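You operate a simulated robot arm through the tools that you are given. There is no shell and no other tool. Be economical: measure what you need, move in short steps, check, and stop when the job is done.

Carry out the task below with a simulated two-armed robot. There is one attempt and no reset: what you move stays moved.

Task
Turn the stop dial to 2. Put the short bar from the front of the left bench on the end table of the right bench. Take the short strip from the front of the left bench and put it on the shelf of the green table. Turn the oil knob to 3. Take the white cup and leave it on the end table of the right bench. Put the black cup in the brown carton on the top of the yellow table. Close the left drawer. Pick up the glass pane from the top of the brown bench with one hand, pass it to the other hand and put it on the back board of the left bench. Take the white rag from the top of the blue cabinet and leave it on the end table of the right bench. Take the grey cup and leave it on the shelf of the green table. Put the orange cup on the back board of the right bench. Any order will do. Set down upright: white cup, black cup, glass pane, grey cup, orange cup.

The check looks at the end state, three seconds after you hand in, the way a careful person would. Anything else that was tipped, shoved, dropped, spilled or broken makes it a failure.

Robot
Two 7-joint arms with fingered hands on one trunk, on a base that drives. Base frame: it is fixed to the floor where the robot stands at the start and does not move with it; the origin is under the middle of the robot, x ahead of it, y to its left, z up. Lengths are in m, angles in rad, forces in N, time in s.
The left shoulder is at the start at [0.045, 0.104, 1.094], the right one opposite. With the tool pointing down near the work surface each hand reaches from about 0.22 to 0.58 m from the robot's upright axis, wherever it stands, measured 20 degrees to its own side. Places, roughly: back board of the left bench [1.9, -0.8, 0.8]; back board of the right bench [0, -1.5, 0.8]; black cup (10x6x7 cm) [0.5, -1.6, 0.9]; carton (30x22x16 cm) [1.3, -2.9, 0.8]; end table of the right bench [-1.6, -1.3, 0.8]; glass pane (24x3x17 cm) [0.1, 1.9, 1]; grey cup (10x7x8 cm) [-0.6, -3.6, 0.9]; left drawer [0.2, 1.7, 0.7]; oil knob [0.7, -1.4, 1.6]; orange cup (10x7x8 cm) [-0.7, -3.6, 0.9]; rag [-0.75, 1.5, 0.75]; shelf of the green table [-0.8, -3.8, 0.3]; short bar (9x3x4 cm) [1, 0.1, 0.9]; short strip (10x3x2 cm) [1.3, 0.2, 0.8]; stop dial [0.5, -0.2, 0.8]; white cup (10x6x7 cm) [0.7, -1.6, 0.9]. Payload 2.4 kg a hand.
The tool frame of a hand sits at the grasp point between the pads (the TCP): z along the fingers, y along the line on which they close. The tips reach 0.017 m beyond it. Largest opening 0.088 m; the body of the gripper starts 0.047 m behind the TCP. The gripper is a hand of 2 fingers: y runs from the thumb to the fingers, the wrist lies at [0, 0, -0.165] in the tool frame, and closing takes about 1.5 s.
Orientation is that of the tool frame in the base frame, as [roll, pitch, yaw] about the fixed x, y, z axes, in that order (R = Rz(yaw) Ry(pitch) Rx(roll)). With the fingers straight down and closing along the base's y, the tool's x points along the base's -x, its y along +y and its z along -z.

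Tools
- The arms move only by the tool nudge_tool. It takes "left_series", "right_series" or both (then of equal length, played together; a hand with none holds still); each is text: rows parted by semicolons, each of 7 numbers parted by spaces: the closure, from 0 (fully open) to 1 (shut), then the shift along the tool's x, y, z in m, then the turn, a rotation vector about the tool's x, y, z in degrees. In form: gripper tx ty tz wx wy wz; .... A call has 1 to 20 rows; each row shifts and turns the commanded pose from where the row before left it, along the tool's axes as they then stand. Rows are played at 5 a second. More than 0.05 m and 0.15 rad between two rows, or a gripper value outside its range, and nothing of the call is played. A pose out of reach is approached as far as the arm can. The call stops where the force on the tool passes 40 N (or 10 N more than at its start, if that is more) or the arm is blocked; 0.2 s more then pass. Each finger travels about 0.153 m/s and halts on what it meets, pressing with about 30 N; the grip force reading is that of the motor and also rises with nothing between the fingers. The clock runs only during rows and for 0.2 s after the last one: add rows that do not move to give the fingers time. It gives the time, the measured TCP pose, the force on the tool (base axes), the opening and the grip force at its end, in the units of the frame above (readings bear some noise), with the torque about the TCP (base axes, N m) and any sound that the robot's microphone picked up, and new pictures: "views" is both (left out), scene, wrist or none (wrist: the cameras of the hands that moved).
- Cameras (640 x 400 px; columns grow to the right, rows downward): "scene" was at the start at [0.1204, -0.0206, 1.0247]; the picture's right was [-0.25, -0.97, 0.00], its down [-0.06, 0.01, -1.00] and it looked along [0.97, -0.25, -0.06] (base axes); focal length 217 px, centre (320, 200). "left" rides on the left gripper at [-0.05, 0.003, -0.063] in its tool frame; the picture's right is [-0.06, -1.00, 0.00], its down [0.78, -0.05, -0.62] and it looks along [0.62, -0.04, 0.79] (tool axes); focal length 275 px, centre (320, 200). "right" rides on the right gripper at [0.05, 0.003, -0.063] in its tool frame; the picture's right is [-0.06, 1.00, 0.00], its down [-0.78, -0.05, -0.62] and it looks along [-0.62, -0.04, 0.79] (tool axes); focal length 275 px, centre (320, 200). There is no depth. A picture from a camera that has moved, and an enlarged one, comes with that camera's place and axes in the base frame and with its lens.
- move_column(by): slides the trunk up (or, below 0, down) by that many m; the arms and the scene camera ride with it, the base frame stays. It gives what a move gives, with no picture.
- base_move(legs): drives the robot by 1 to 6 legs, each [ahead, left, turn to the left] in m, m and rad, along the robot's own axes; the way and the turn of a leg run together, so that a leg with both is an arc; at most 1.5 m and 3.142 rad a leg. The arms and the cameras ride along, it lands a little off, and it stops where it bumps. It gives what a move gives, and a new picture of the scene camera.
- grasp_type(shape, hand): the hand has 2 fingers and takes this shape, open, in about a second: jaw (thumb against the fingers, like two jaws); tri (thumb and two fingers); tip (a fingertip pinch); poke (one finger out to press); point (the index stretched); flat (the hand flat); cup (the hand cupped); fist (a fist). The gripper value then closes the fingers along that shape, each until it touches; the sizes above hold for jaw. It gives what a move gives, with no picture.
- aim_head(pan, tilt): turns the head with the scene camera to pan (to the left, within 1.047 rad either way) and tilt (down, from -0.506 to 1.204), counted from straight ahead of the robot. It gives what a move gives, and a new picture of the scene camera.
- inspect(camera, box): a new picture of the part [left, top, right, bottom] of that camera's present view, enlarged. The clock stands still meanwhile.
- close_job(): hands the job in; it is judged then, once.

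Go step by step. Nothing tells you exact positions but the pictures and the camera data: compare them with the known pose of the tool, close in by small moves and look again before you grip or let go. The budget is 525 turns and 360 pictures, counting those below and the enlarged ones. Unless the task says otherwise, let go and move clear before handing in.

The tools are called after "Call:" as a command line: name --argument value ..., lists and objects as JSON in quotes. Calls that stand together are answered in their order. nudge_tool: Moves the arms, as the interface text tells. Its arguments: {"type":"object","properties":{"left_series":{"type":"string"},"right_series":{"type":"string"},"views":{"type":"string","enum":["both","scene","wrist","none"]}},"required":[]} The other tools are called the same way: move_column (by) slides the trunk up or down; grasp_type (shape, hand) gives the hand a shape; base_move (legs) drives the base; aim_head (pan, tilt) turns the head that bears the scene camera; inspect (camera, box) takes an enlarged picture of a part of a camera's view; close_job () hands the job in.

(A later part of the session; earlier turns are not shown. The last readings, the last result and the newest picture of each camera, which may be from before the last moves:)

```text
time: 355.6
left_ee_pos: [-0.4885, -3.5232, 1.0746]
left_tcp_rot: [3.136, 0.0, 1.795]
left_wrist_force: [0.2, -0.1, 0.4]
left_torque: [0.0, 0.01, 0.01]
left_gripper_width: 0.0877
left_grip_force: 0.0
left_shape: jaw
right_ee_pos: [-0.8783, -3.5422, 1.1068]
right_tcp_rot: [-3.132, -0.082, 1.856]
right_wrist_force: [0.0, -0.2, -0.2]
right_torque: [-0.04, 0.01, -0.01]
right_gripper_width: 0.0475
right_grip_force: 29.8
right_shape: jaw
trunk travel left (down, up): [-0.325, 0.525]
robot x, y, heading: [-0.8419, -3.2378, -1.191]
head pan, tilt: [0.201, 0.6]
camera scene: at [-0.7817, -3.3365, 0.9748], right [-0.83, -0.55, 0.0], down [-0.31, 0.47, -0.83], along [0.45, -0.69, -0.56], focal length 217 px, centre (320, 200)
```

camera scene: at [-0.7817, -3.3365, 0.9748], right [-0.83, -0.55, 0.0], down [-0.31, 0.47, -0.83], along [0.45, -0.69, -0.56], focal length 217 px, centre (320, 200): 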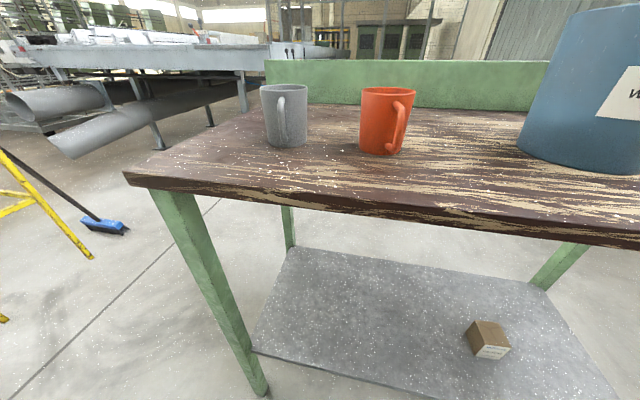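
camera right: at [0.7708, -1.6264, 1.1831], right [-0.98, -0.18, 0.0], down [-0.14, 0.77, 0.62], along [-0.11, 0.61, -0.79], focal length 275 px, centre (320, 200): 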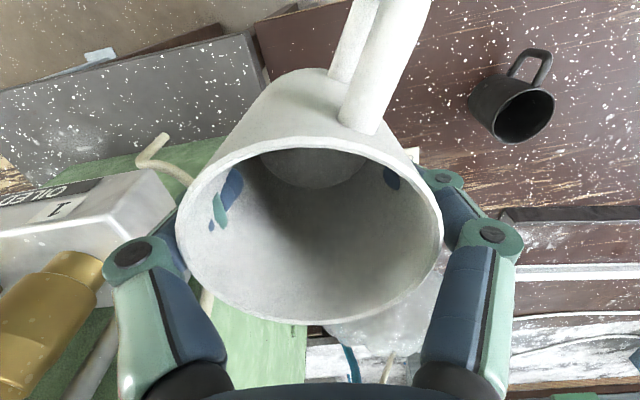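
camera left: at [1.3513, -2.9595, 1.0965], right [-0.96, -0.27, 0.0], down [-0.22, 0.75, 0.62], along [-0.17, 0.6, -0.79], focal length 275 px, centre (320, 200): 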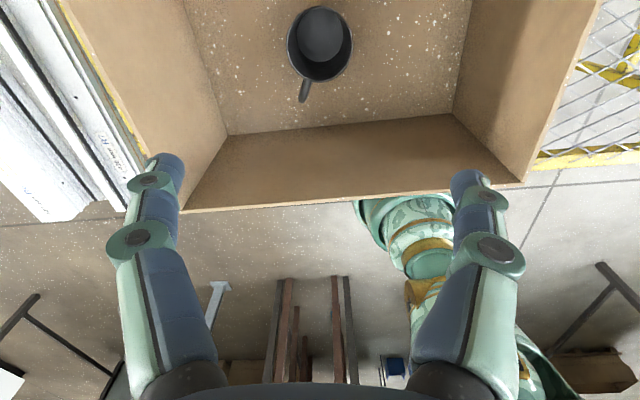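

Grey rim ≈[−0.552, −3.593, 0.928], orange rim ≈[−0.686, −3.639, 0.927]. Bringing the left hand above the grey cup.

Call:
nudge_tool --left_series "0 -.027 -.039 0 0 0 0;0 -.027 -.0385 0 0 0 0;0 0 0 .03 0 0 0;0 0 0 .02 0 0 0;0 0 0 0 0 0 0" --views "wrist"

```text
time: 356.8
left_ee_pos: [-0.5507, -3.5941, 1.0225]
left_tcp_rot: [3.136, 0.0, 1.795]
left_wrist_force: [0.4, -0.5, 0.1]
left_torque: [0.02, -0.02, 0.02]
left_gripper_width: 0.0878
left_grip_force: 0.0
left_shape: jaw
right_ee_pos: [-0.8795, -3.5419, 1.1073]
right_tcp_rot: [-3.132, -0.081, 1.856]
right_wrist_force: [0.2, 0.1, -0.7]
right_torque: [-0.06, 0.0, -0.03]
right_gripper_width: 0.0474
right_grip_force: 29.9
right_shape: jaw
trunk travel left (down, up): [-0.325, 0.525]
robot x, y, heading: [-0.8407, -3.2349, -1.184]
head pan, tilt: [0.201, 0.6]
camera left: at [-0.5378, -3.6426, 1.0846], right [-0.96, -0.28, 0.0], down [-0.22, 0.75, 0.62], along [-0.17, 0.6, -0.79], focal length 275 px, centre (320, 200)
```

left: 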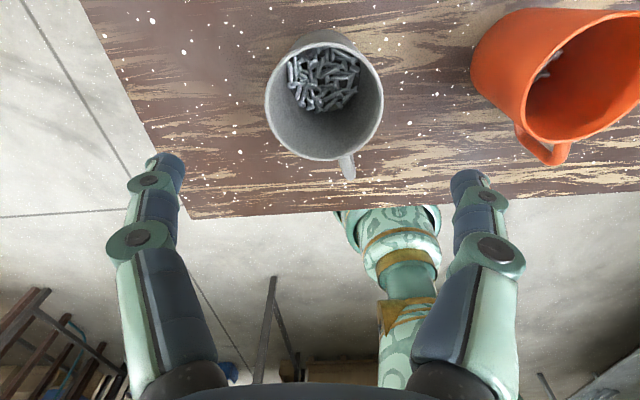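

The cups hold screws, so they must stay level. The hand is centred; descending to grip near the rim.

Call:
nudge_tool --left_series "0 0 -.002 .03 0 0 0;0 0 0 .03 0 0 0;0 0 0 .025 0 0 0;0 0 0 .018 0 0 0;0 0 0 0 0 0 0" --views "wrist"

```text
time: 358.0
left_ee_pos: [-0.5528, -3.5944, 0.9195]
left_tcp_rot: [3.137, -0.001, 1.793]
left_wrist_force: [-0.6, -0.1, -0.1]
left_torque: [-0.02, 0.0, 0.01]
left_gripper_width: 0.088
left_grip_force: 0.0
left_shape: jaw
right_ee_pos: [-0.8785, -3.542, 1.1081]
right_tcp_rot: [-3.132, -0.082, 1.856]
right_wrist_force: [0.3, -0.2, -0.6]
right_torque: [0.03, -0.01, 0.0]
right_gripper_width: 0.0475
right_grip_force: 29.5
right_shape: jaw
trunk travel left (down, up): [-0.325, 0.525]
robot x, y, heading: [-0.8425, -3.2353, -1.187]
head pan, tilt: [0.201, 0.6]
camera left: at [-0.5388, -3.641, 0.9819], right [-0.96, -0.28, 0.0], down [-0.22, 0.75, 0.62], along [-0.17, 0.59, -0.79], focal length 275 px, centre (320, 200)
```

left: 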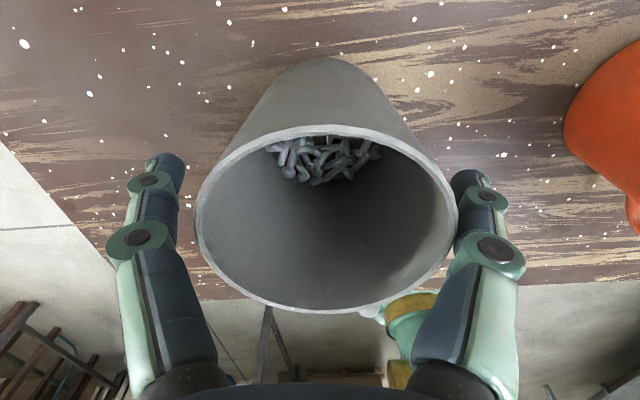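

Call:
nudge_tool --left_series "1 0 0 0 0 0 0;1 0 0 0 0 0 0;1 0 0 0 0 0 0;1 0 0 0 0 0 0;1 0 0 0 0 0 0;1 0 0 -.02 0 0 0;1 0 0 -.03 0 0 0;1 0 0 -.03 0 0 0;1 0 0 -.03 0 0 0;1 0 0 0 0 0 0" --views "both"

```text
time: 360.2
left_ee_pos: [-0.5541, -3.593, 1.0306]
left_tcp_rot: [3.138, 0.0, 1.792]
left_wrist_force: [-0.1, -1.0, -0.9]
left_torque: [0.02, -0.02, -0.04]
left_gripper_width: 0.0541
left_grip_force: 29.9
left_shape: jaw
right_ee_pos: [-0.8795, -3.5421, 1.1068]
right_tcp_rot: [-3.133, -0.083, 1.855]
right_wrist_force: [-0.3, 0.5, -1.0]
right_torque: [0.0, 0.0, -0.03]
right_gripper_width: 0.0473
right_grip_force: 29.8
right_shape: jaw
trunk travel left (down, up): [-0.325, 0.525]
robot x, y, heading: [-0.8397, -3.2365, -1.183]
head pan, tilt: [0.201, 0.6]
camera scene: at [-0.7817, -3.3365, 0.9747], right [-0.83, -0.55, 0.0], down [-0.31, 0.47, -0.82], along [0.45, -0.69, -0.57], focal length 217 px, centre (320, 200)
camera left: at [-0.5401, -3.6404, 1.0928], right [-0.96, -0.28, 0.0], down [-0.22, 0.75, 0.62], along [-0.17, 0.59, -0.79], focal length 275 px, centre (320, 200)
```

scene: 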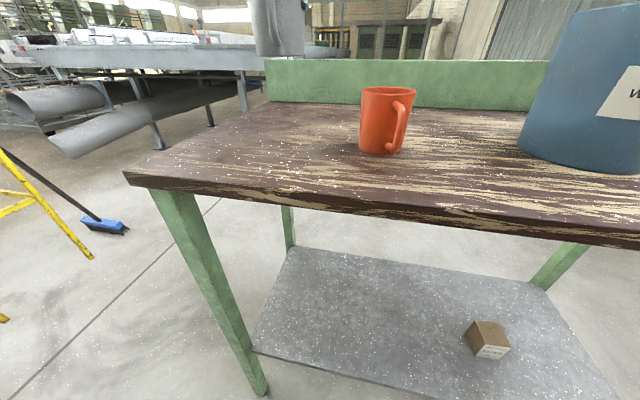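
left: 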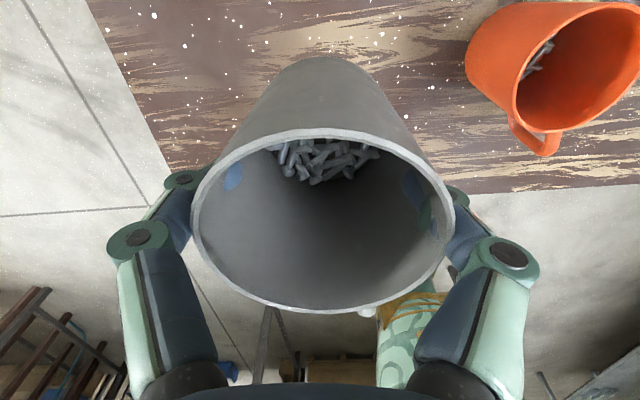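

Grey cup is held level. I'll back away, raise the right hand's cup, shift right, then lower everything for the shelf.

Call:
base_move --legs '[[-0.35, 0, 0], [0, -0.173, 0]]'

Call:
nudge_tool --right_series "1 0 0 -.03 0 0 0;1 0 0 -.03 0 0 0;1 0 0 -.03 0 0 0;1 0 0 -.03 0 0 0;1 0 0 0 0 0 0" --left_series "1 0 0 0 0 0 0;1 0 0 0 0 0 0;1 0 0 0 0 0 0;1 0 0 0 0 0 0;1 0 0 0 0 0 0" --views "none"

Call:
move_column --by -0.32

Call:
nudge_tool --left_series "1 0 0 .035 0 0 0;1 0 0 .035 0 0 0;1 0 0 .035 0 0 0;1 0 0 .035 0 0 0;1 0 0 .035 0 0 0;1 0 0 .035 0 0 0;1 0 0 .035 0 0 0;1 0 0 .035 0 0 0;1 0 0 .01 0 0 0;1 0 0 0 0 0 0" --views "scene"

```text
time: 363.6
left_ee_pos: [-0.8466, -3.3233, 1.0305]
left_tcp_rot: [3.137, 0.0, 1.794]
left_wrist_force: [0.1, -0.1, -1.0]
left_torque: [-0.03, 0.01, 0.03]
left_gripper_width: 0.0543
left_grip_force: 30.5
left_shape: jaw
right_ee_pos: [-1.1707, -3.2718, 1.1073]
right_tcp_rot: [-3.133, -0.083, 1.856]
right_wrist_force: [-0.1, 0.4, -0.5]
right_torque: [-0.03, 0.01, -0.01]
right_gripper_width: 0.0476
right_grip_force: 29.8
right_shape: jaw
trunk travel left (down, up): [-0.325, 0.525]
robot x, y, heading: [-1.1341, -2.9626, -1.187]
head pan, tilt: [0.201, 0.6]
camera scene: at [-1.0744, -3.0667, 0.9747], right [-0.83, -0.55, 0.0], down [-0.31, 0.47, -0.82], along [0.46, -0.69, -0.57], focal length 217 px, centre (320, 200)
```

scene: 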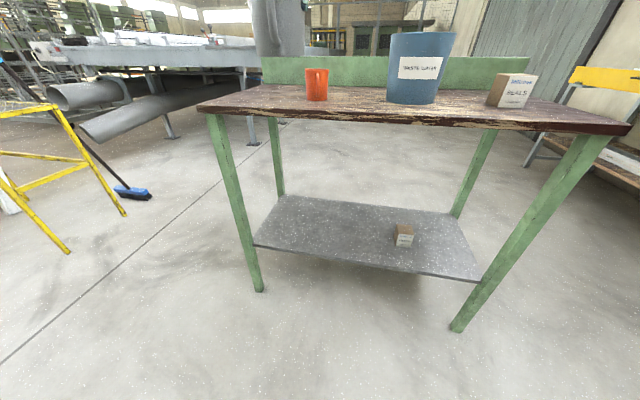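

```text
time: 364.8
left_ee_pos: [-0.8468, -3.3221, 1.0301]
left_tcp_rot: [3.138, 0.0, 1.794]
left_wrist_force: [0.5, 0.3, -1.0]
left_torque: [0.0, -0.01, 0.03]
left_gripper_width: 0.0541
left_grip_force: 30.3
left_shape: jaw
right_ee_pos: [-1.1668, -3.2823, 1.2276]
right_tcp_rot: [-3.132, -0.082, 1.856]
right_wrist_force: [-0.1, 0.3, -0.2]
right_torque: [0.0, 0.02, 0.01]
right_gripper_width: 0.0474
right_grip_force: 29.8
right_shape: jaw
trunk travel left (down, up): [-0.325, 0.525]
robot x, y, heading: [-1.1359, -2.9655, -1.193]
head pan, tilt: [0.201, 0.6]
```

```text
time: 367.9
left_ee_pos: [-0.847, -3.3221, 0.7103]
left_tcp_rot: [3.14, 0.0, 1.794]
left_wrist_force: [0.3, -0.4, -0.7]
left_torque: [-0.05, -0.03, 0.01]
left_gripper_width: 0.054
left_grip_force: 30.5
left_shape: jaw
right_ee_pos: [-1.155, -3.3152, 0.8842]
right_tcp_rot: [-3.123, -0.181, 1.853]
right_wrist_force: [-0.2, 0.9, -0.1]
right_torque: [0.0, -0.01, 0.0]
right_gripper_width: 0.0474
right_grip_force: 29.8
right_shape: jaw
trunk travel left (down, up): [-0.005, 0.845]
robot x, y, heading: [-1.13, -2.9634, -1.188]
head pan, tilt: [0.201, 0.6]
```

```text
time: 370.1
left_ee_pos: [-0.8459, -3.3206, 0.4224]
left_tcp_rot: [3.139, 0.0, 1.794]
left_wrist_force: [0.4, 0.7, -0.6]
left_torque: [0.04, 0.01, 0.0]
left_gripper_width: 0.0539
left_grip_force: 30.0
left_shape: jaw
right_ee_pos: [-1.1552, -3.3136, 0.8854]
right_tcp_rot: [-3.124, -0.18, 1.852]
right_wrist_force: [-0.4, -0.4, -0.9]
right_torque: [-0.02, -0.01, -0.02]
right_gripper_width: 0.0474
right_grip_force: 29.5
right_shape: jaw
trunk travel left (down, up): [-0.005, 0.845]
robot x, y, heading: [-1.1369, -2.9644, -1.187]
head pan, tilt: [0.201, 0.6]
camera scene: at [-1.0683, -3.0811, 0.6605], right [-0.83, -0.55, 0.0], down [-0.31, 0.47, -0.82], along [0.45, -0.69, -0.57], focal length 217 px, centre (320, 200)
```

scene: 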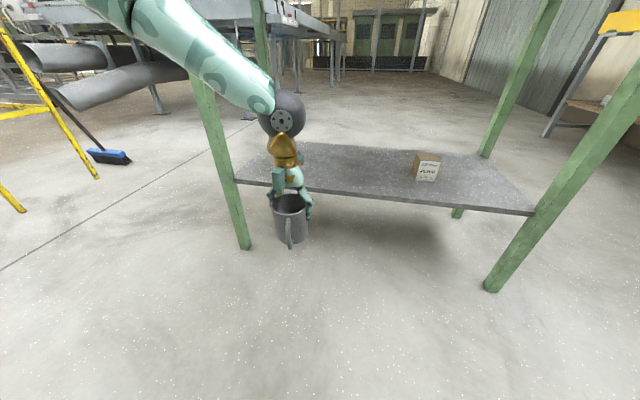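

The cup hangs just above shelf height, clear of the legs. I'll draw the hand in 3 cm and advance the base under the table top.

Call:
nudge_tool --left_series "1 .015 0 0 0 0 0;1 .015 0 0 0 0 0;1 0 0 0 0 0 0" --views "none"

Call:
base_move --legs '[[0.25, 0, 0]]'

```text
time: 370.9
left_ee_pos: [-0.8543, -3.2942, 0.4196]
left_tcp_rot: [3.136, 0.0, 1.796]
left_wrist_force: [-0.6, -0.1, -1.4]
left_torque: [-0.02, 0.0, 0.02]
left_gripper_width: 0.0538
left_grip_force: 30.8
left_shape: jaw
right_ee_pos: [-1.1535, -3.3132, 0.8856]
right_tcp_rot: [-3.123, -0.182, 1.853]
right_wrist_force: [0.0, 0.6, -0.4]
right_torque: [0.02, 0.0, -0.01]
right_gripper_width: 0.0474
right_grip_force: 29.8
right_shape: jaw
trunk travel left (down, up): [-0.005, 0.845]
robot x, y, heading: [-1.1342, -2.9631, -1.187]
head pan, tilt: [0.201, 0.6]
```

```text
time: 372.8
left_ee_pos: [-0.7619, -3.5219, 0.4187]
left_tcp_rot: [3.136, -0.002, 1.793]
left_wrist_force: [1.0, -0.2, -1.7]
left_torque: [-0.02, 0.01, 0.01]
left_gripper_width: 0.0541
left_grip_force: 29.7
left_shape: jaw
right_ee_pos: [-1.0642, -3.5416, 0.8859]
right_tcp_rot: [-3.123, -0.183, 1.852]
right_wrist_force: [-0.5, -0.1, -0.3]
right_torque: [-0.03, -0.01, 0.01]
right_gripper_width: 0.0477
right_grip_force: 30.1
right_shape: jaw
trunk travel left (down, up): [-0.005, 0.845]
robot x, y, heading: [-1.0455, -3.1915, -1.185]
head pan, tilt: [0.201, 0.6]
camera scene: at [-0.9767, -3.3089, 0.6605], right [-0.83, -0.55, 0.0], down [-0.31, 0.47, -0.82], along [0.45, -0.69, -0.57], focal length 217 px, centre (320, 200)
```

scene: 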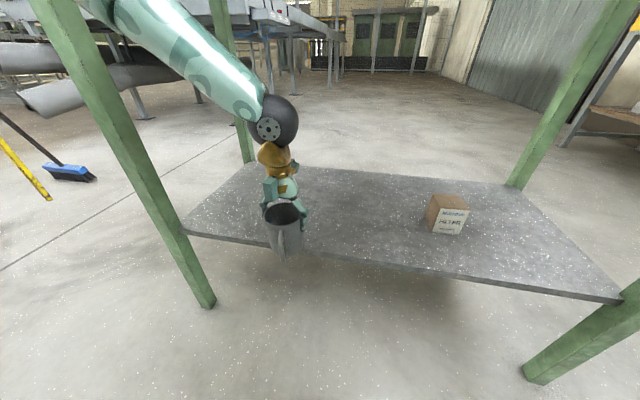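

The right hand's cup is at table-top level, so I'll raise it before going further.

Call:
nudge_tool --right_series "1 0 0 -.03 0 0 0;1 0 0 -.03 0 0 0;1 .02 0 -.03 0 0 0;1 .02 0 -.03 0 0 0;1 0 0 0 0 0 0" --views "none"

```text
time: 373.9
left_ee_pos: [-0.7623, -3.5232, 0.4199]
left_tcp_rot: [3.135, 0.001, 1.792]
left_wrist_force: [-0.8, 0.5, -0.5]
left_torque: [0.0, 0.01, -0.02]
left_gripper_width: 0.054
left_grip_force: 30.7
left_shape: jaw
right_ee_pos: [-1.0201, -3.5031, 0.92]
right_tcp_rot: [-3.122, -0.182, 1.856]
right_wrist_force: [0.6, 0.1, 0.0]
right_torque: [-0.01, 0.0, 0.02]
right_gripper_width: 0.0476
right_grip_force: 29.8
right_shape: jaw
right hand out of reach, approached as far as the arm can: row 1, 2, 3, 4
trunk travel left (down, up): [-0.005, 0.845]
robot x, y, heading: [-1.0382, -3.1964, -1.194]
head pan, tilt: [0.201, 0.6]
```

Call:
base_move --legs '[[0.085, 0, 0]]'

Call:
nudge_tool --left_series "1 -.02 0 0 0 0 0;1 -.015 0 0 0 0 0;1 0 0 .02 0 0 0;1 0 0 .01 0 0 0;1 0 0 0 0 0 0" --views "both"

```text
time: 375.0
left_ee_pos: [-0.7307, -3.6, 0.4198]
left_tcp_rot: [3.137, 0.0, 1.794]
left_wrist_force: [0.5, 0.5, -0.3]
left_torque: [-0.01, 0.02, -0.01]
left_gripper_width: 0.0541
left_grip_force: 30.2
left_shape: jaw
right_ee_pos: [-0.9888, -3.5818, 0.9217]
right_tcp_rot: [-3.122, -0.182, 1.855]
right_wrist_force: [-0.1, 0.0, -1.3]
right_torque: [-0.01, 0.02, -0.01]
right_gripper_width: 0.0474
right_grip_force: 29.6
right_shape: jaw
trunk travel left (down, up): [-0.005, 0.845]
robot x, y, heading: [-1.0118, -3.2669, -1.188]
head pan, tilt: [0.201, 0.6]
camera scene: at [-0.9454, -3.3863, 0.6605], right [-0.83, -0.55, 0.0], down [-0.31, 0.47, -0.82], along [0.45, -0.69, -0.57], focal length 217 px, centre (320, 200)
```

scene: 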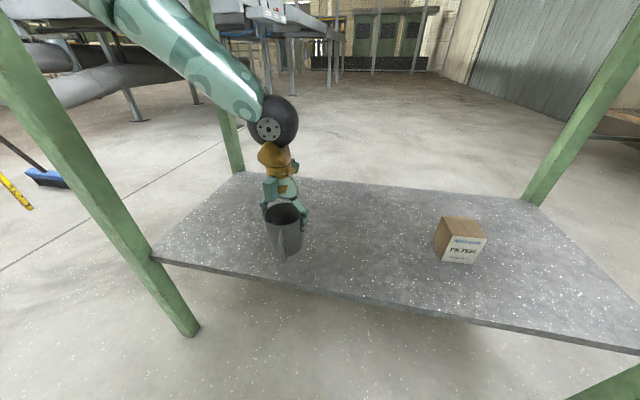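

```text
time: 376.2
left_ee_pos: [-0.7111, -3.6182, 0.407]
left_tcp_rot: [3.139, 0.001, 1.793]
left_wrist_force: [-0.3, -0.8, -1.0]
left_torque: [-0.01, -0.03, 0.04]
left_gripper_width: 0.0539
left_grip_force: 29.7
left_shape: jaw
left hand out of reach, approached as far as the arm can: row 2, 3, 4
right_ee_pos: [-0.9874, -3.5801, 0.9205]
right_tcp_rot: [-3.123, -0.182, 1.854]
right_wrist_force: [0.4, 0.3, -1.2]
right_torque: [-0.01, -0.03, 0.0]
right_gripper_width: 0.0474
right_grip_force: 30.0
right_shape: jaw
trunk travel left (down, up): [-0.005, 0.845]
robot x, y, heading: [-1.0143, -3.2736, -1.189]
head pan, tilt: [0.201, 0.6]
camera scene: at [-0.9454, -3.3864, 0.6605], right [-0.83, -0.55, 0.0], down [-0.31, 0.47, -0.82], along [0.45, -0.69, -0.57], focal length 217 px, centre (320, 200)
camera left: at [-0.6963, -3.6656, 0.4697], right [-0.96, -0.28, 0.0], down [-0.22, 0.75, 0.62], along [-0.17, 0.59, -0.79], focal length 275 px, centre (320, 200)
```

scene: 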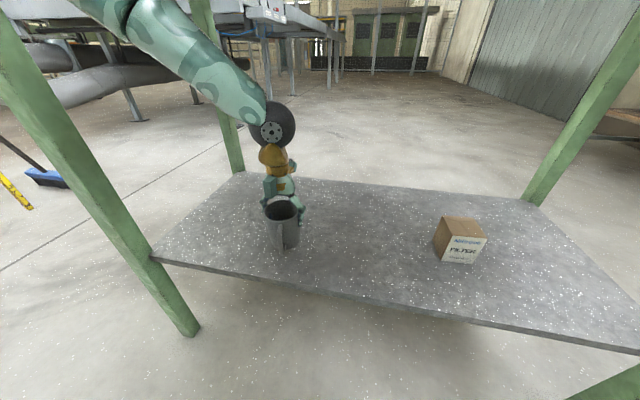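
left: 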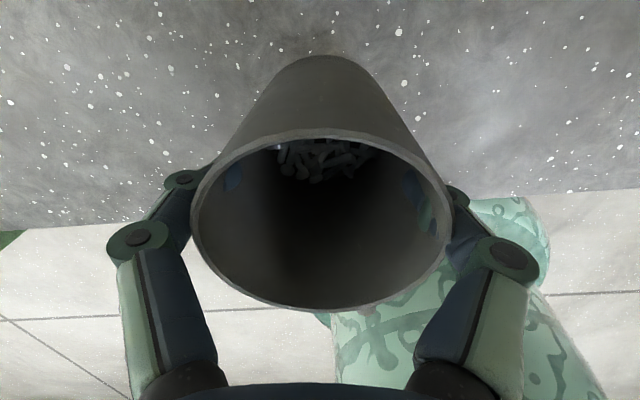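

I need to get 4 cm lower, so the base must come 3–4 cm closer; first I'll pull the right hand back and outward.

Call:
nudge_tool --right_series "1 0 -.03 0 0 0 0;1 .02 -.03 0 0 0 0;1 .02 -.03 0 0 0 0;1 .01 0 0 0 0 0;1 0 0 0 0 0 0" --views "none"

```text
time: 377.4
left_ee_pos: [-0.711, -3.6179, 0.4071]
left_tcp_rot: [3.136, 0.0, 1.794]
left_wrist_force: [0.0, 0.6, -0.8]
left_torque: [0.0, 0.01, 0.06]
left_gripper_width: 0.0539
left_grip_force: 30.6
left_shape: jaw
right_ee_pos: [-1.0545, -3.5773, 0.8813]
right_tcp_rot: [-3.123, -0.181, 1.856]
right_wrist_force: [-0.2, 0.0, -0.3]
right_torque: [0.0, 0.02, 0.02]
right_gripper_width: 0.047
right_grip_force: 30.3
right_shape: jaw
right hand out of reach, approached as far as the arm can: row 1, 2, 3, 4
trunk travel left (down, up): [-0.005, 0.845]
robot x, y, heading: [-1.011, -3.2693, -1.191]
head pan, tilt: [0.201, 0.6]
```

Call:
base_move --legs '[[0.035, 0, 0]]'

Call:
nudge_tool --left_series "1 .015 0 .01 0 0 0;1 .015 0 .01 0 0 0;1 0 0 .008 0 0 0;1 0 0 0 0 0 0" --views "both"

```text
time: 378.3
left_ee_pos: [-0.6983, -3.65, 0.4094]
left_tcp_rot: [3.139, 0.004, 1.79]
left_wrist_force: [-0.2, 0.8, -0.9]
left_torque: [0.01, -0.01, -0.01]
left_gripper_width: 0.0539
left_grip_force: 29.9
left_shape: jaw
right_ee_pos: [-1.0435, -3.6099, 0.884]
right_tcp_rot: [-3.127, -0.179, 1.855]
right_wrist_force: [-9.1, 21.4, 8.8]
right_torque: [0.3, 0.04, 0.11]
right_gripper_width: 0.0468
right_grip_force: 30.2
right_shape: jaw
trunk travel left (down, up): [-0.005, 0.845]
robot x, y, heading: [-0.9968, -3.3029, -1.187]
head pan, tilt: [0.201, 0.6]
camera scene: at [-0.9327, -3.4179, 0.661], right [-0.84, -0.55, 0.0], down [-0.31, 0.47, -0.83], along [0.45, -0.69, -0.56], focal length 217 px, centre (320, 200)
```

scene: 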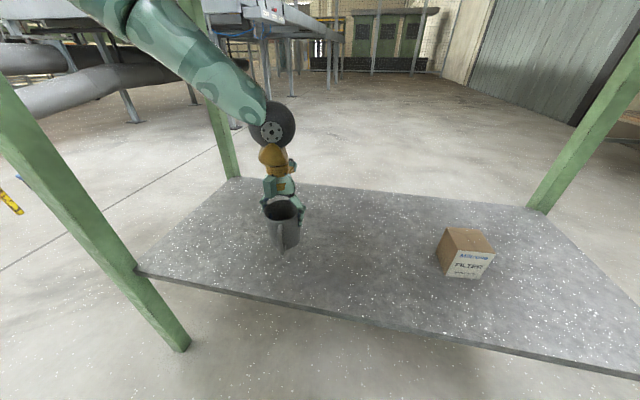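

```text
time: 379.3
left_ee_pos: [-0.6992, -3.6161, 0.3877]
left_tcp_rot: [3.139, 0.005, 1.793]
left_wrist_force: [0.4, 0.9, -1.0]
left_torque: [-0.03, 0.03, 0.01]
left_gripper_width: 0.0539
left_grip_force: 29.7
left_shape: jaw
left hand out of reach, approached as far as the arm can: row 2, 3
right_ee_pos: [-1.0422, -3.6093, 0.8831]
right_tcp_rot: [-3.123, -0.18, 1.857]
right_wrist_force: [-6.6, 20.2, 8.6]
right_torque: [0.25, 0.09, 0.11]
right_gripper_width: 0.0469
right_grip_force: 30.2
right_shape: jaw
trunk travel left (down, up): [-0.005, 0.845]
robot x, y, heading: [-1.0008, -3.3023, -1.188]
head pan, tilt: [0.201, 0.6]
camera scene: at [-0.9327, -3.4179, 0.6609], right [-0.84, -0.55, 0.0], down [-0.31, 0.47, -0.83], along [0.45, -0.69, -0.56], focal length 217 px, centre (320, 200)
camera left: at [-0.6856, -3.6642, 0.4508], right [-0.96, -0.28, 0.0], down [-0.22, 0.76, 0.62], along [-0.17, 0.59, -0.79], focal length 275 px, centre (320, 200)
```

scene: 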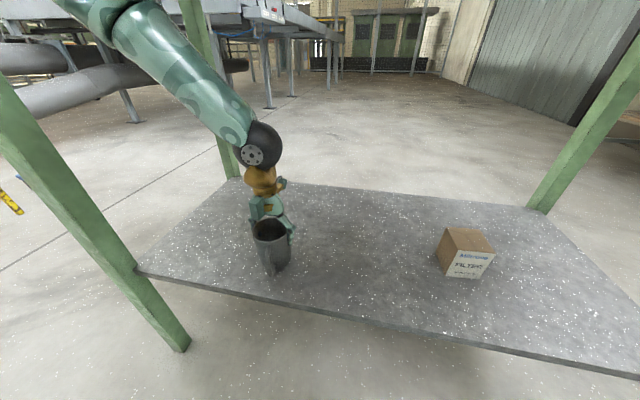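
left: 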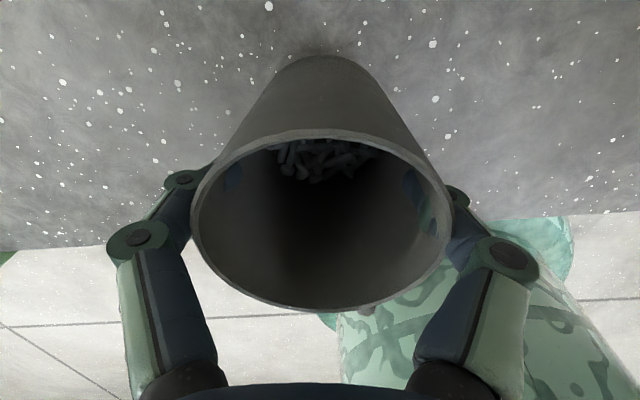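

The right hand is pressing on the table edge, so I back the base 3 cm at once and retry lowering the left hand.

Call:
base_move --legs '[[-0.03, 0, 0]]'

Call:
nudge_tool --left_series "1 0 0 .008 0 0 0;1 0 0 .008 0 0 0;1 0 0 0 0 0 0" --views "none"

```text
time: 380.1
left_ee_pos: [-0.7107, -3.588, 0.3871]
left_tcp_rot: [3.138, 0.0, 1.793]
left_wrist_force: [1.0, 0.5, -1.9]
left_torque: [-0.02, -0.04, -0.01]
left_gripper_width: 0.0538
left_grip_force: 29.5
left_shape: jaw
right_ee_pos: [-1.0532, -3.5829, 0.8813]
right_tcp_rot: [-3.126, -0.183, 1.856]
right_wrist_force: [0.4, -1.0, -1.4]
right_torque: [0.0, -0.01, 0.01]
right_gripper_width: 0.0471
right_grip_force: 29.9
right_shape: jaw
trunk travel left (down, up): [-0.005, 0.845]
robot x, y, heading: [-1.0071, -3.276, -1.189]
head pan, tilt: [0.201, 0.6]
camera scene: at [-0.9437, -3.3911, 0.6605], right [-0.84, -0.55, 0.0], down [-0.31, 0.47, -0.82], along [0.45, -0.69, -0.57], focal length 217 px, centre (320, 200)
```

scene: 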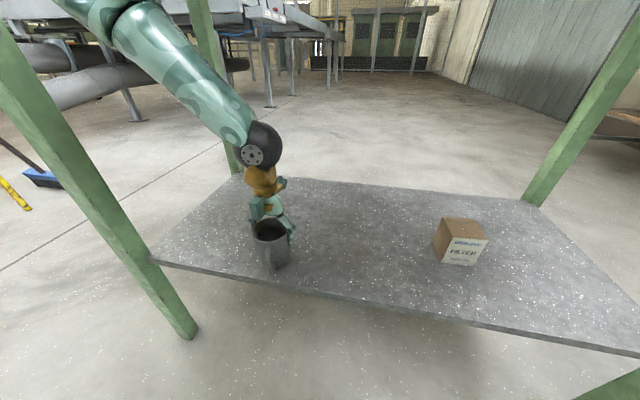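

```text
time: 380.9
left_ee_pos: [-0.7066, -3.5836, 0.3816]
left_tcp_rot: [3.141, -0.001, 1.791]
left_wrist_force: [-0.5, 0.1, -1.2]
left_torque: [0.04, 0.0, -0.01]
left_gripper_width: 0.054
left_grip_force: 30.4
left_shape: jaw
left hand out of reach, approached as far as the arm can: row 1, 2
right_ee_pos: [-1.0537, -3.5814, 0.8816]
right_tcp_rot: [-3.123, -0.183, 1.855]
right_wrist_force: [-0.6, 1.1, -0.3]
right_torque: [-0.03, -0.03, 0.01]
right_gripper_width: 0.0471
right_grip_force: 30.2
right_shape: jaw
trunk travel left (down, up): [-0.005, 0.845]
robot x, y, heading: [-1.0088, -3.2733, -1.193]
head pan, tilt: [0.201, 0.6]
```

I'll back out, swing the right hand well out to the side so it can't touch the table, then go in again.

Call:
base_move --legs '[[-0.15, 0, 0]]'

Call:
nudge_tool --right_series "1 0 -.04 0 0 0 0;1 0 -.04 0 0 0 0;1 0 -.04 0 0 0 0;1 .01 -.04 0 0 0 0;1 .02 -.04 0 0 0 0;1 .03 -.03 0 0 0 0;1 .03 -.02 0 0 0 0;1 .03 0 0 0 0 0;1 0 0 0 0 0 0" --views "none"

```text
time: 382.3
left_ee_pos: [-0.7603, -3.4458, 0.3828]
left_tcp_rot: [3.139, -0.001, 1.795]
left_wrist_force: [-0.3, 0.5, -2.0]
left_torque: [-0.03, 0.01, 0.0]
left_gripper_width: 0.054
left_grip_force: 30.1
left_shape: jaw
right_ee_pos: [-1.1074, -3.4459, 0.8821]
right_tcp_rot: [-3.124, -0.183, 1.857]
right_wrist_force: [-1.2, 0.0, -0.5]
right_torque: [0.01, 0.01, -0.01]
right_gripper_width: 0.0471
right_grip_force: 29.9
right_shape: jaw
trunk travel left (down, up): [-0.005, 0.845]
robot x, y, heading: [-1.0632, -3.14, -1.185]
head pan, tilt: [0.201, 0.6]
camera scene: at [-0.9987, -3.2536, 0.6605], right [-0.83, -0.55, 0.0], down [-0.31, 0.47, -0.82], along [0.46, -0.69, -0.57], focal length 217 px, centre (320, 200)
```

scene: 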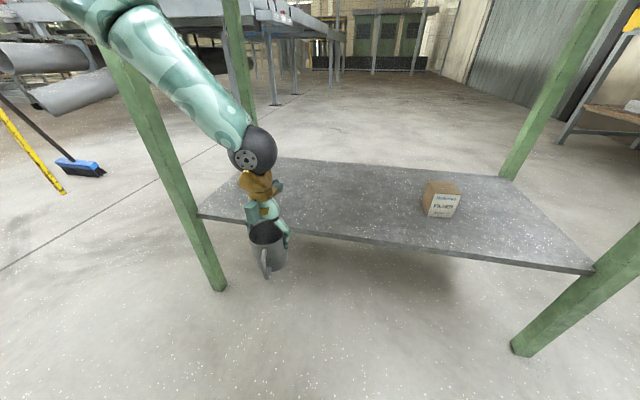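

```text
time: 384.3
left_ee_pos: [-0.7605, -3.4449, 0.3812]
left_tcp_rot: [3.139, 0.001, 1.793]
left_wrist_force: [-0.4, 0.1, -1.4]
left_torque: [0.0, 0.01, -0.02]
left_gripper_width: 0.0539
left_grip_force: 30.1
left_shape: jaw
right_ee_pos: [-1.198, -3.4098, 0.7771]
right_tcp_rot: [-3.126, -0.184, 1.86]
right_wrist_force: [0.0, 0.2, -0.1]
right_torque: [-0.03, 0.03, 0.01]
right_gripper_width: 0.015
right_grip_force: 30.1
right_shape: jaw
right hand out of reach, approached as far as the arm can: row 1, 2, 3, 4, 5, 6, 7, 8
trunk travel left (down, up): [-0.005, 0.845]
robot x, y, heading: [-1.0649, -3.1371, -1.185]
head pan, tilt: [0.201, 0.6]
```

The right gripper has closed to 1.5 cm — the white cup may have slipped. I must look right away.

Call:
aim_head --pan -0.4 --tilt 0.8

Call:
inspect --camera "right" --box '[0, 0, 640, 400]'

```text
time: 385.3
left_ee_pos: [-0.7607, -3.4454, 0.3814]
left_tcp_rot: [3.14, 0.001, 1.793]
left_wrist_force: [0.8, -0.4, -1.4]
left_torque: [-0.01, 0.01, 0.02]
left_gripper_width: 0.0538
left_grip_force: 29.8
left_shape: jaw
right_ee_pos: [-1.198, -3.4094, 0.7761]
right_tcp_rot: [-3.126, -0.182, 1.861]
right_wrist_force: [0.0, 0.4, -1.3]
right_torque: [-0.01, -0.02, 0.03]
right_gripper_width: 0.0148
right_grip_force: 29.9
right_shape: jaw
trunk travel left (down, up): [-0.005, 0.845]
robot x, y, heading: [-1.0637, -3.1368, -1.182]
head pan, tilt: [-0.4, 0.799]
camera scene: at [-1.0487, -3.2605, 0.6437], right [-1.0, 0.01, 0.0], down [0.01, 0.72, -0.7], along [-0.01, -0.7, -0.72], focal length 217 px, centre (320, 200)
```

scene: 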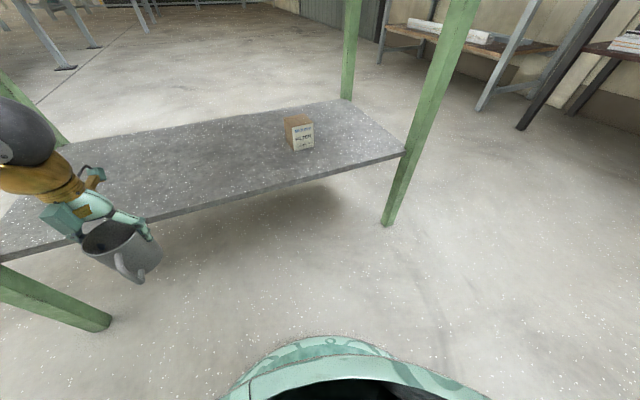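

```text
1.00 times, centred on (320, 200) of right (not enlarged: the box is as wide or as high as the picture)
camera zoom: at [-1.2047, -3.3724, 0.8471], right [0.97, 0.23, -0.03], down [0.22, -0.86, 0.47], along [0.08, -0.46, -0.88], focal length 275 px, centre (320, 200)
```

zoom: 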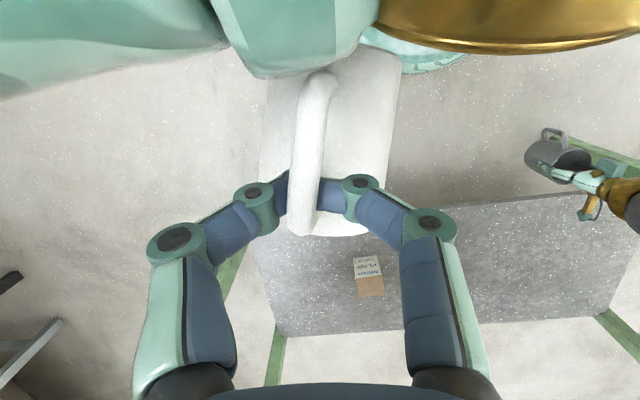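

The cup hasn't dropped: it was pushed by my own forearm and is now pinched by its handle. I'll gently move the hand forward away from the arm and look.

Call:
nudge_tool --right_series "1 -.01 0 0 0 0 0;1 -.02 0 0 0 0 0;1 -.02 0 0 0 0 0;1 -.02 0 0 0 0 0;1 0 0 0 0 0 0" --views "wrist"

```text
time: 386.5
left_ee_pos: [-0.7618, -3.4448, 0.382]
left_tcp_rot: [3.14, 0.002, 1.795]
left_wrist_force: [0.1, -0.2, -0.2]
left_torque: [0.03, 0.0, 0.0]
left_gripper_width: 0.0539
left_grip_force: 30.7
left_shape: jaw
right_ee_pos: [-1.1772, -3.4734, 0.7614]
right_tcp_rot: [-3.125, -0.182, 1.857]
right_wrist_force: [0.1, -0.2, -0.9]
right_torque: [0.03, 0.01, -0.01]
right_gripper_width: 0.0148
right_grip_force: 29.9
right_shape: jaw
trunk travel left (down, up): [-0.005, 0.845]
robot x, y, heading: [-1.0624, -3.1379, -1.186]
head pan, tilt: [-0.4, 0.799]
camera right: at [-1.1842, -3.4367, 0.8331], right [0.97, 0.23, -0.03], down [0.21, -0.86, 0.47], along [0.08, -0.46, -0.88], focal length 275 px, centre (320, 200)
```

right: 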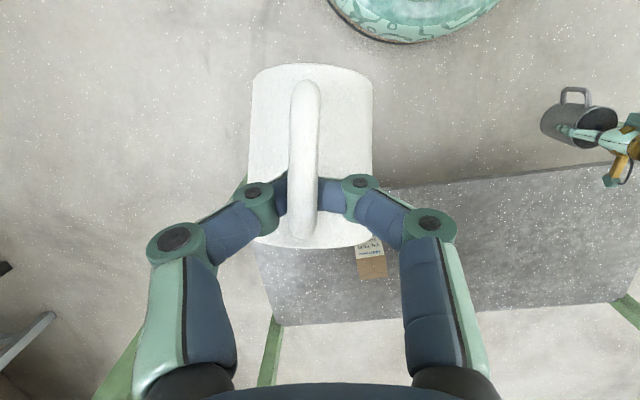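

The cup hangs by its handle, lying sideways under the hand. I need to know which end is the rim.

Call:
inspect --camera "right" --box '[210, 40, 410, 270]'

Call:
aim_head --pan -0.5 --tilt 0.1

```text
1.74 times, centred on (310, 155) of right
camera zoom: at [-1.1842, -3.4367, 0.8331], right [0.97, 0.23, -0.03], down [0.21, -0.86, 0.47], along [0.08, -0.46, -0.88], focal length 479 px, centre (337, 278)
```

zoom: 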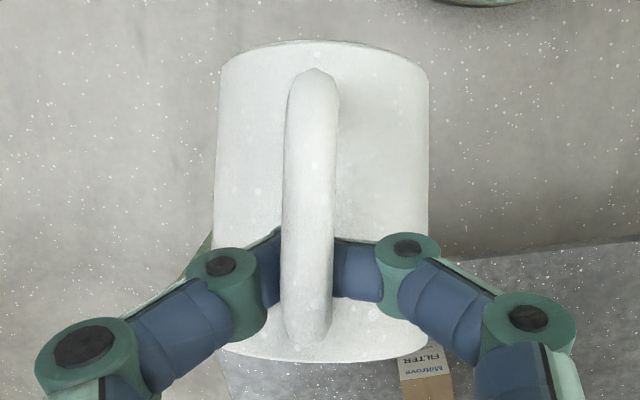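

```text
time: 387.6
left_ee_pos: [-0.7608, -3.4443, 0.3829]
left_tcp_rot: [3.14, 0.001, 1.795]
left_wrist_force: [-0.1, -0.5, -0.7]
left_torque: [0.01, 0.03, 0.02]
left_gripper_width: 0.0542
left_grip_force: 30.0
left_shape: jaw
right_ee_pos: [-1.1763, -3.4732, 0.7624]
right_tcp_rot: [-3.124, -0.184, 1.856]
right_wrist_force: [0.1, 0.1, -1.3]
right_torque: [0.0, 0.0, 0.0]
right_gripper_width: 0.015
right_grip_force: 29.3
right_shape: jaw
trunk travel left (down, up): [-0.005, 0.845]
robot x, y, heading: [-1.0625, -3.1376, -1.184]
head pan, tilt: [-0.499, 0.099]
camera scene: at [-1.0559, -3.2728, 0.6868], right [-1.0, 0.09, 0.0], down [0.03, 0.31, -0.95], along [-0.09, -0.95, -0.31], focal length 217 px, centre (320, 200)
```

scene: 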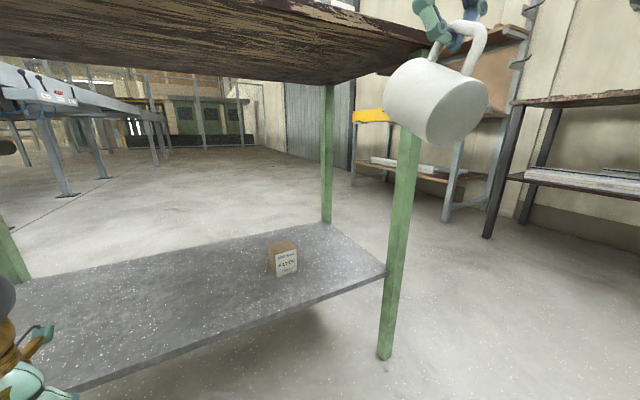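

The solid bottom faces the robot, so the rim faces forward: turning that hand horizontal later will stand the cup upright. First the grey cup: I test reaching lower a bit more to the left, here in front of the shelf.

Call:
nudge_tool --left_series "1 .01 .02 0 0 0 0;1 .01 .02 0 0 0 0;1 0 .02 0 0 0 0;1 0 0 .01 0 0 0;1 0 0 .01 0 0 0;1 0 0 0 0 0 0" --views "none"

```text
time: 388.9
left_ee_pos: [-0.7061, -3.4126, 0.3633]
left_tcp_rot: [3.139, 0.002, 1.795]
left_wrist_force: [0.3, 1.1, -1.1]
left_torque: [0.01, -0.04, 0.02]
left_gripper_width: 0.0543
left_grip_force: 30.3
left_shape: jaw
right_ee_pos: [-1.1763, -3.4736, 0.7619]
right_tcp_rot: [-3.123, -0.184, 1.858]
right_wrist_force: [-1.2, 0.1, -1.0]
right_torque: [-0.01, -0.03, -0.01]
right_gripper_width: 0.0149
right_grip_force: 30.5
right_shape: jaw
trunk travel left (down, up): [-0.005, 0.845]
robot x, y, heading: [-1.0669, -3.1387, -1.189]
head pan, tilt: [-0.499, 0.099]
```

That works (z 0.363). I'll raise 4 cm, advance the base 0.175 m, then lower onto the shelf.

Call:
nudge_tool --left_series "1 0 0 -.02 0 0 0;1 0 0 -.02 0 0 0;1 0 0 0 0 0 0" --views "none"

Call:
base_move --legs '[[0.175, 0, 0]]'

Call:
aim_head --pan 0.3 --tilt 0.6

```text
time: 389.8
left_ee_pos: [-0.7056, -3.4127, 0.4006]
left_tcp_rot: [3.138, 0.001, 1.794]
left_wrist_force: [0.7, -0.1, -0.2]
left_torque: [0.0, 0.0, 0.03]
left_gripper_width: 0.054
left_grip_force: 29.7
left_shape: jaw
right_ee_pos: [-1.1765, -3.4739, 0.763]
right_tcp_rot: [-3.124, -0.184, 1.857]
right_wrist_force: [0.2, -0.1, -0.4]
right_torque: [-0.02, -0.05, 0.0]
right_gripper_width: 0.0152
right_grip_force: 29.8
right_shape: jaw
trunk travel left (down, up): [-0.005, 0.845]
robot x, y, heading: [-1.0679, -3.139, -1.191]
head pan, tilt: [-0.499, 0.099]
```

```text
time: 391.2
left_ee_pos: [-0.6455, -3.5636, 0.4014]
left_tcp_rot: [3.137, 0.002, 1.793]
left_wrist_force: [-0.5, 0.0, -0.6]
left_torque: [-0.03, 0.01, 0.0]
left_gripper_width: 0.0537
left_grip_force: 30.2
left_shape: jaw
right_ee_pos: [-1.1185, -3.6197, 0.7641]
right_tcp_rot: [-3.12, -0.186, 1.864]
right_wrist_force: [-3.0, 7.5, 2.7]
right_torque: [-0.85, -0.4, 0.01]
right_gripper_width: 0.0146
right_grip_force: 30.5
right_shape: jaw
trunk travel left (down, up): [-0.005, 0.845]
robot x, y, heading: [-1.0065, -3.2889, -1.182]
head pan, tilt: [-0.499, 0.099]
stopped in leg 1: the force on the tool passed its limit at 87 N (the readings are from after the stop); the commanded pose is now the measured one
camera scene: at [-0.9968, -3.4226, 0.6872], right [-0.99, 0.1, 0.0], down [0.03, 0.3, -0.95], along [-0.1, -0.95, -0.3], focal length 217 px, centre (320, 200)
```

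scene: 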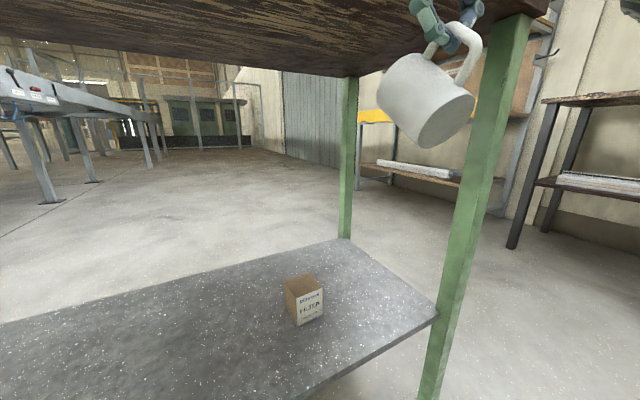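

```text
time: 392.4
left_ee_pos: [-0.6439, -3.5626, 0.4021]
left_tcp_rot: [3.138, 0.002, 1.794]
left_wrist_force: [0.2, -0.5, 0.2]
left_torque: [-0.04, 0.0, 0.0]
left_gripper_width: 0.0541
left_grip_force: 29.5
left_shape: jaw
right_ee_pos: [-1.1177, -3.6202, 0.7638]
right_tcp_rot: [-3.12, -0.185, 1.864]
right_wrist_force: [-6.1, 10.4, 1.1]
right_torque: [-1.12, -0.59, -0.05]
right_gripper_width: 0.0149
right_grip_force: 29.7
right_shape: jaw
trunk travel left (down, up): [-0.005, 0.845]
robot x, y, heading: [-1.0065, -3.288, -1.187]
head pan, tilt: [0.3, 0.6]
camera scene: at [-0.9314, -3.3983, 0.6607], right [-0.78, -0.63, 0.0], down [-0.36, 0.44, -0.83], along [0.52, -0.64, -0.56], focal length 217 px, centre (320, 200)
```

scene: 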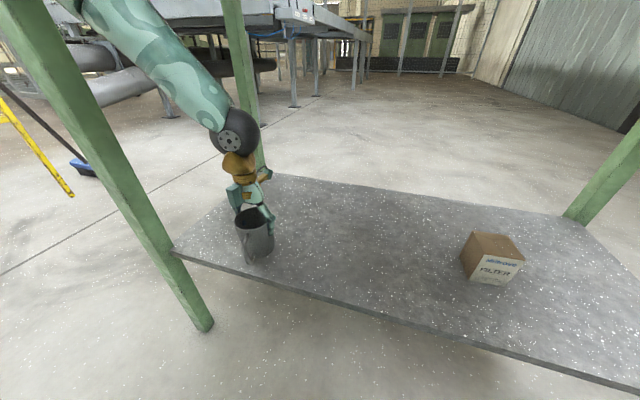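

The right hand touched the table's edge again. I'll back out, rotate the base 0.3 rad to the right so the right side stays clear, and come in at that angle.

Call:
base_move --legs '[[-0.2, 0, 0], [0, 0, -0.3]]'

Call:
base_move --legs '[[0, 0.14, 0], [0.1, 0, 0]]'

Call:
aim_head --pan 0.4 --tilt 0.6

```text
time: 394.9
left_ee_pos: [-0.8162, -3.4709, 0.4014]
left_tcp_rot: [3.138, -0.001, 1.494]
left_wrist_force: [0.1, 0.3, -0.3]
left_torque: [-0.03, -0.03, 0.01]
left_gripper_width: 0.0542
left_grip_force: 30.1
left_shape: jaw
right_ee_pos: [-1.2868, -3.3865, 0.7629]
right_tcp_rot: [-3.122, -0.187, 1.563]
right_wrist_force: [-0.6, 0.3, -1.7]
right_torque: [-0.01, 0.02, 0.0]
right_gripper_width: 0.0151
right_grip_force: 30.2
right_shape: jaw
trunk travel left (down, up): [-0.005, 0.845]
robot x, y, heading: [-1.0784, -3.101, -1.492]
head pan, tilt: [0.3, 0.6]
camera scene: at [-1.0426, -3.2295, 0.6605], right [-0.93, -0.37, 0.0], down [-0.21, 0.52, -0.82], along [0.31, -0.77, -0.57], focal length 217 px, centre (320, 200)
```

scene: 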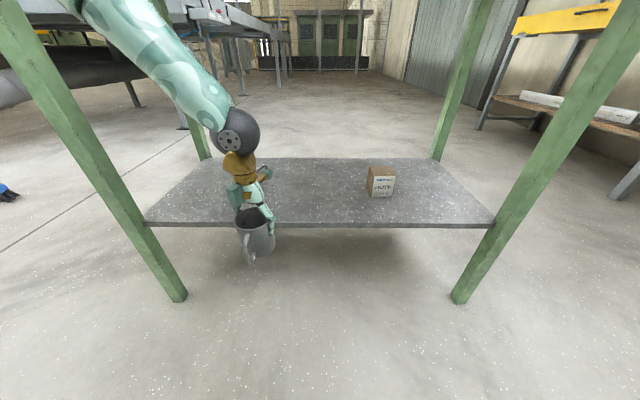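

```text
time: 397.0
left_ee_pos: [-0.6706, -3.5549, 0.4014]
left_tcp_rot: [3.138, 0.001, 1.499]
left_wrist_force: [-0.2, -0.7, -1.7]
left_torque: [-0.02, -0.03, -0.01]
left_gripper_width: 0.054
left_grip_force: 29.3
left_shape: jaw
right_ee_pos: [-1.1396, -3.4732, 0.7618]
right_tcp_rot: [-3.12, -0.186, 1.569]
right_wrist_force: [-0.4, -0.1, 0.2]
right_torque: [-0.01, 0.03, 0.02]
right_gripper_width: 0.0149
right_grip_force: 30.2
right_shape: jaw
trunk travel left (down, up): [-0.005, 0.845]
robot x, y, heading: [-0.9333, -3.1876, -1.48]
head pan, tilt: [0.3, 0.6]
camera scene: at [-0.8963, -3.3157, 0.6605], right [-0.93, -0.38, 0.0], down [-0.21, 0.52, -0.82], along [0.31, -0.76, -0.57], focal length 217 px, centre (320, 200)
```

scene: 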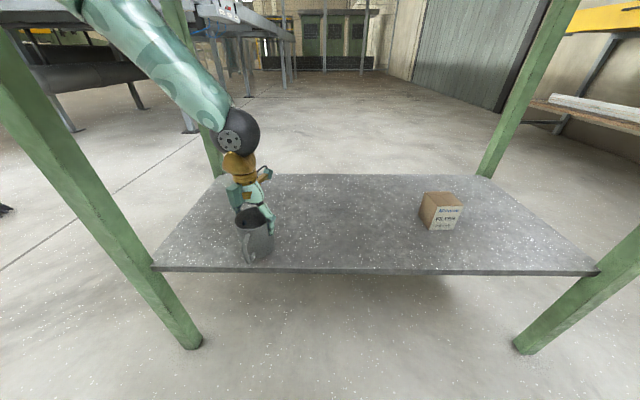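

```text
time: 397.7
left_ee_pos: [-0.6694, -3.5563, 0.4008]
left_tcp_rot: [3.139, -0.001, 1.499]
left_wrist_force: [0.7, -0.4, -1.8]
left_torque: [0.0, 0.0, 0.0]
left_gripper_width: 0.054
left_grip_force: 29.9
left_shape: jaw
right_ee_pos: [-1.1391, -3.4751, 0.7619]
right_tcp_rot: [-3.12, -0.188, 1.566]
right_wrist_force: [0.5, -0.1, -0.5]
right_torque: [0.0, 0.0, -0.01]
right_gripper_width: 0.015
right_grip_force: 30.1
right_shape: jaw
trunk travel left (down, up): [-0.005, 0.845]
robot x, y, heading: [-0.935, -3.1907, -1.487]
head pan, tilt: [0.4, 0.6]
camera scene: at [-0.8883, -3.312, 0.6605], right [-0.88, -0.47, 0.0], down [-0.26, 0.5, -0.82], along [0.39, -0.73, -0.57], focal length 217 px, centre (320, 200)
```

scene: 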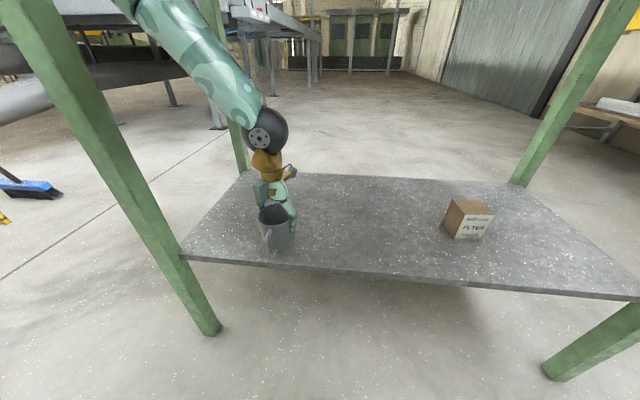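

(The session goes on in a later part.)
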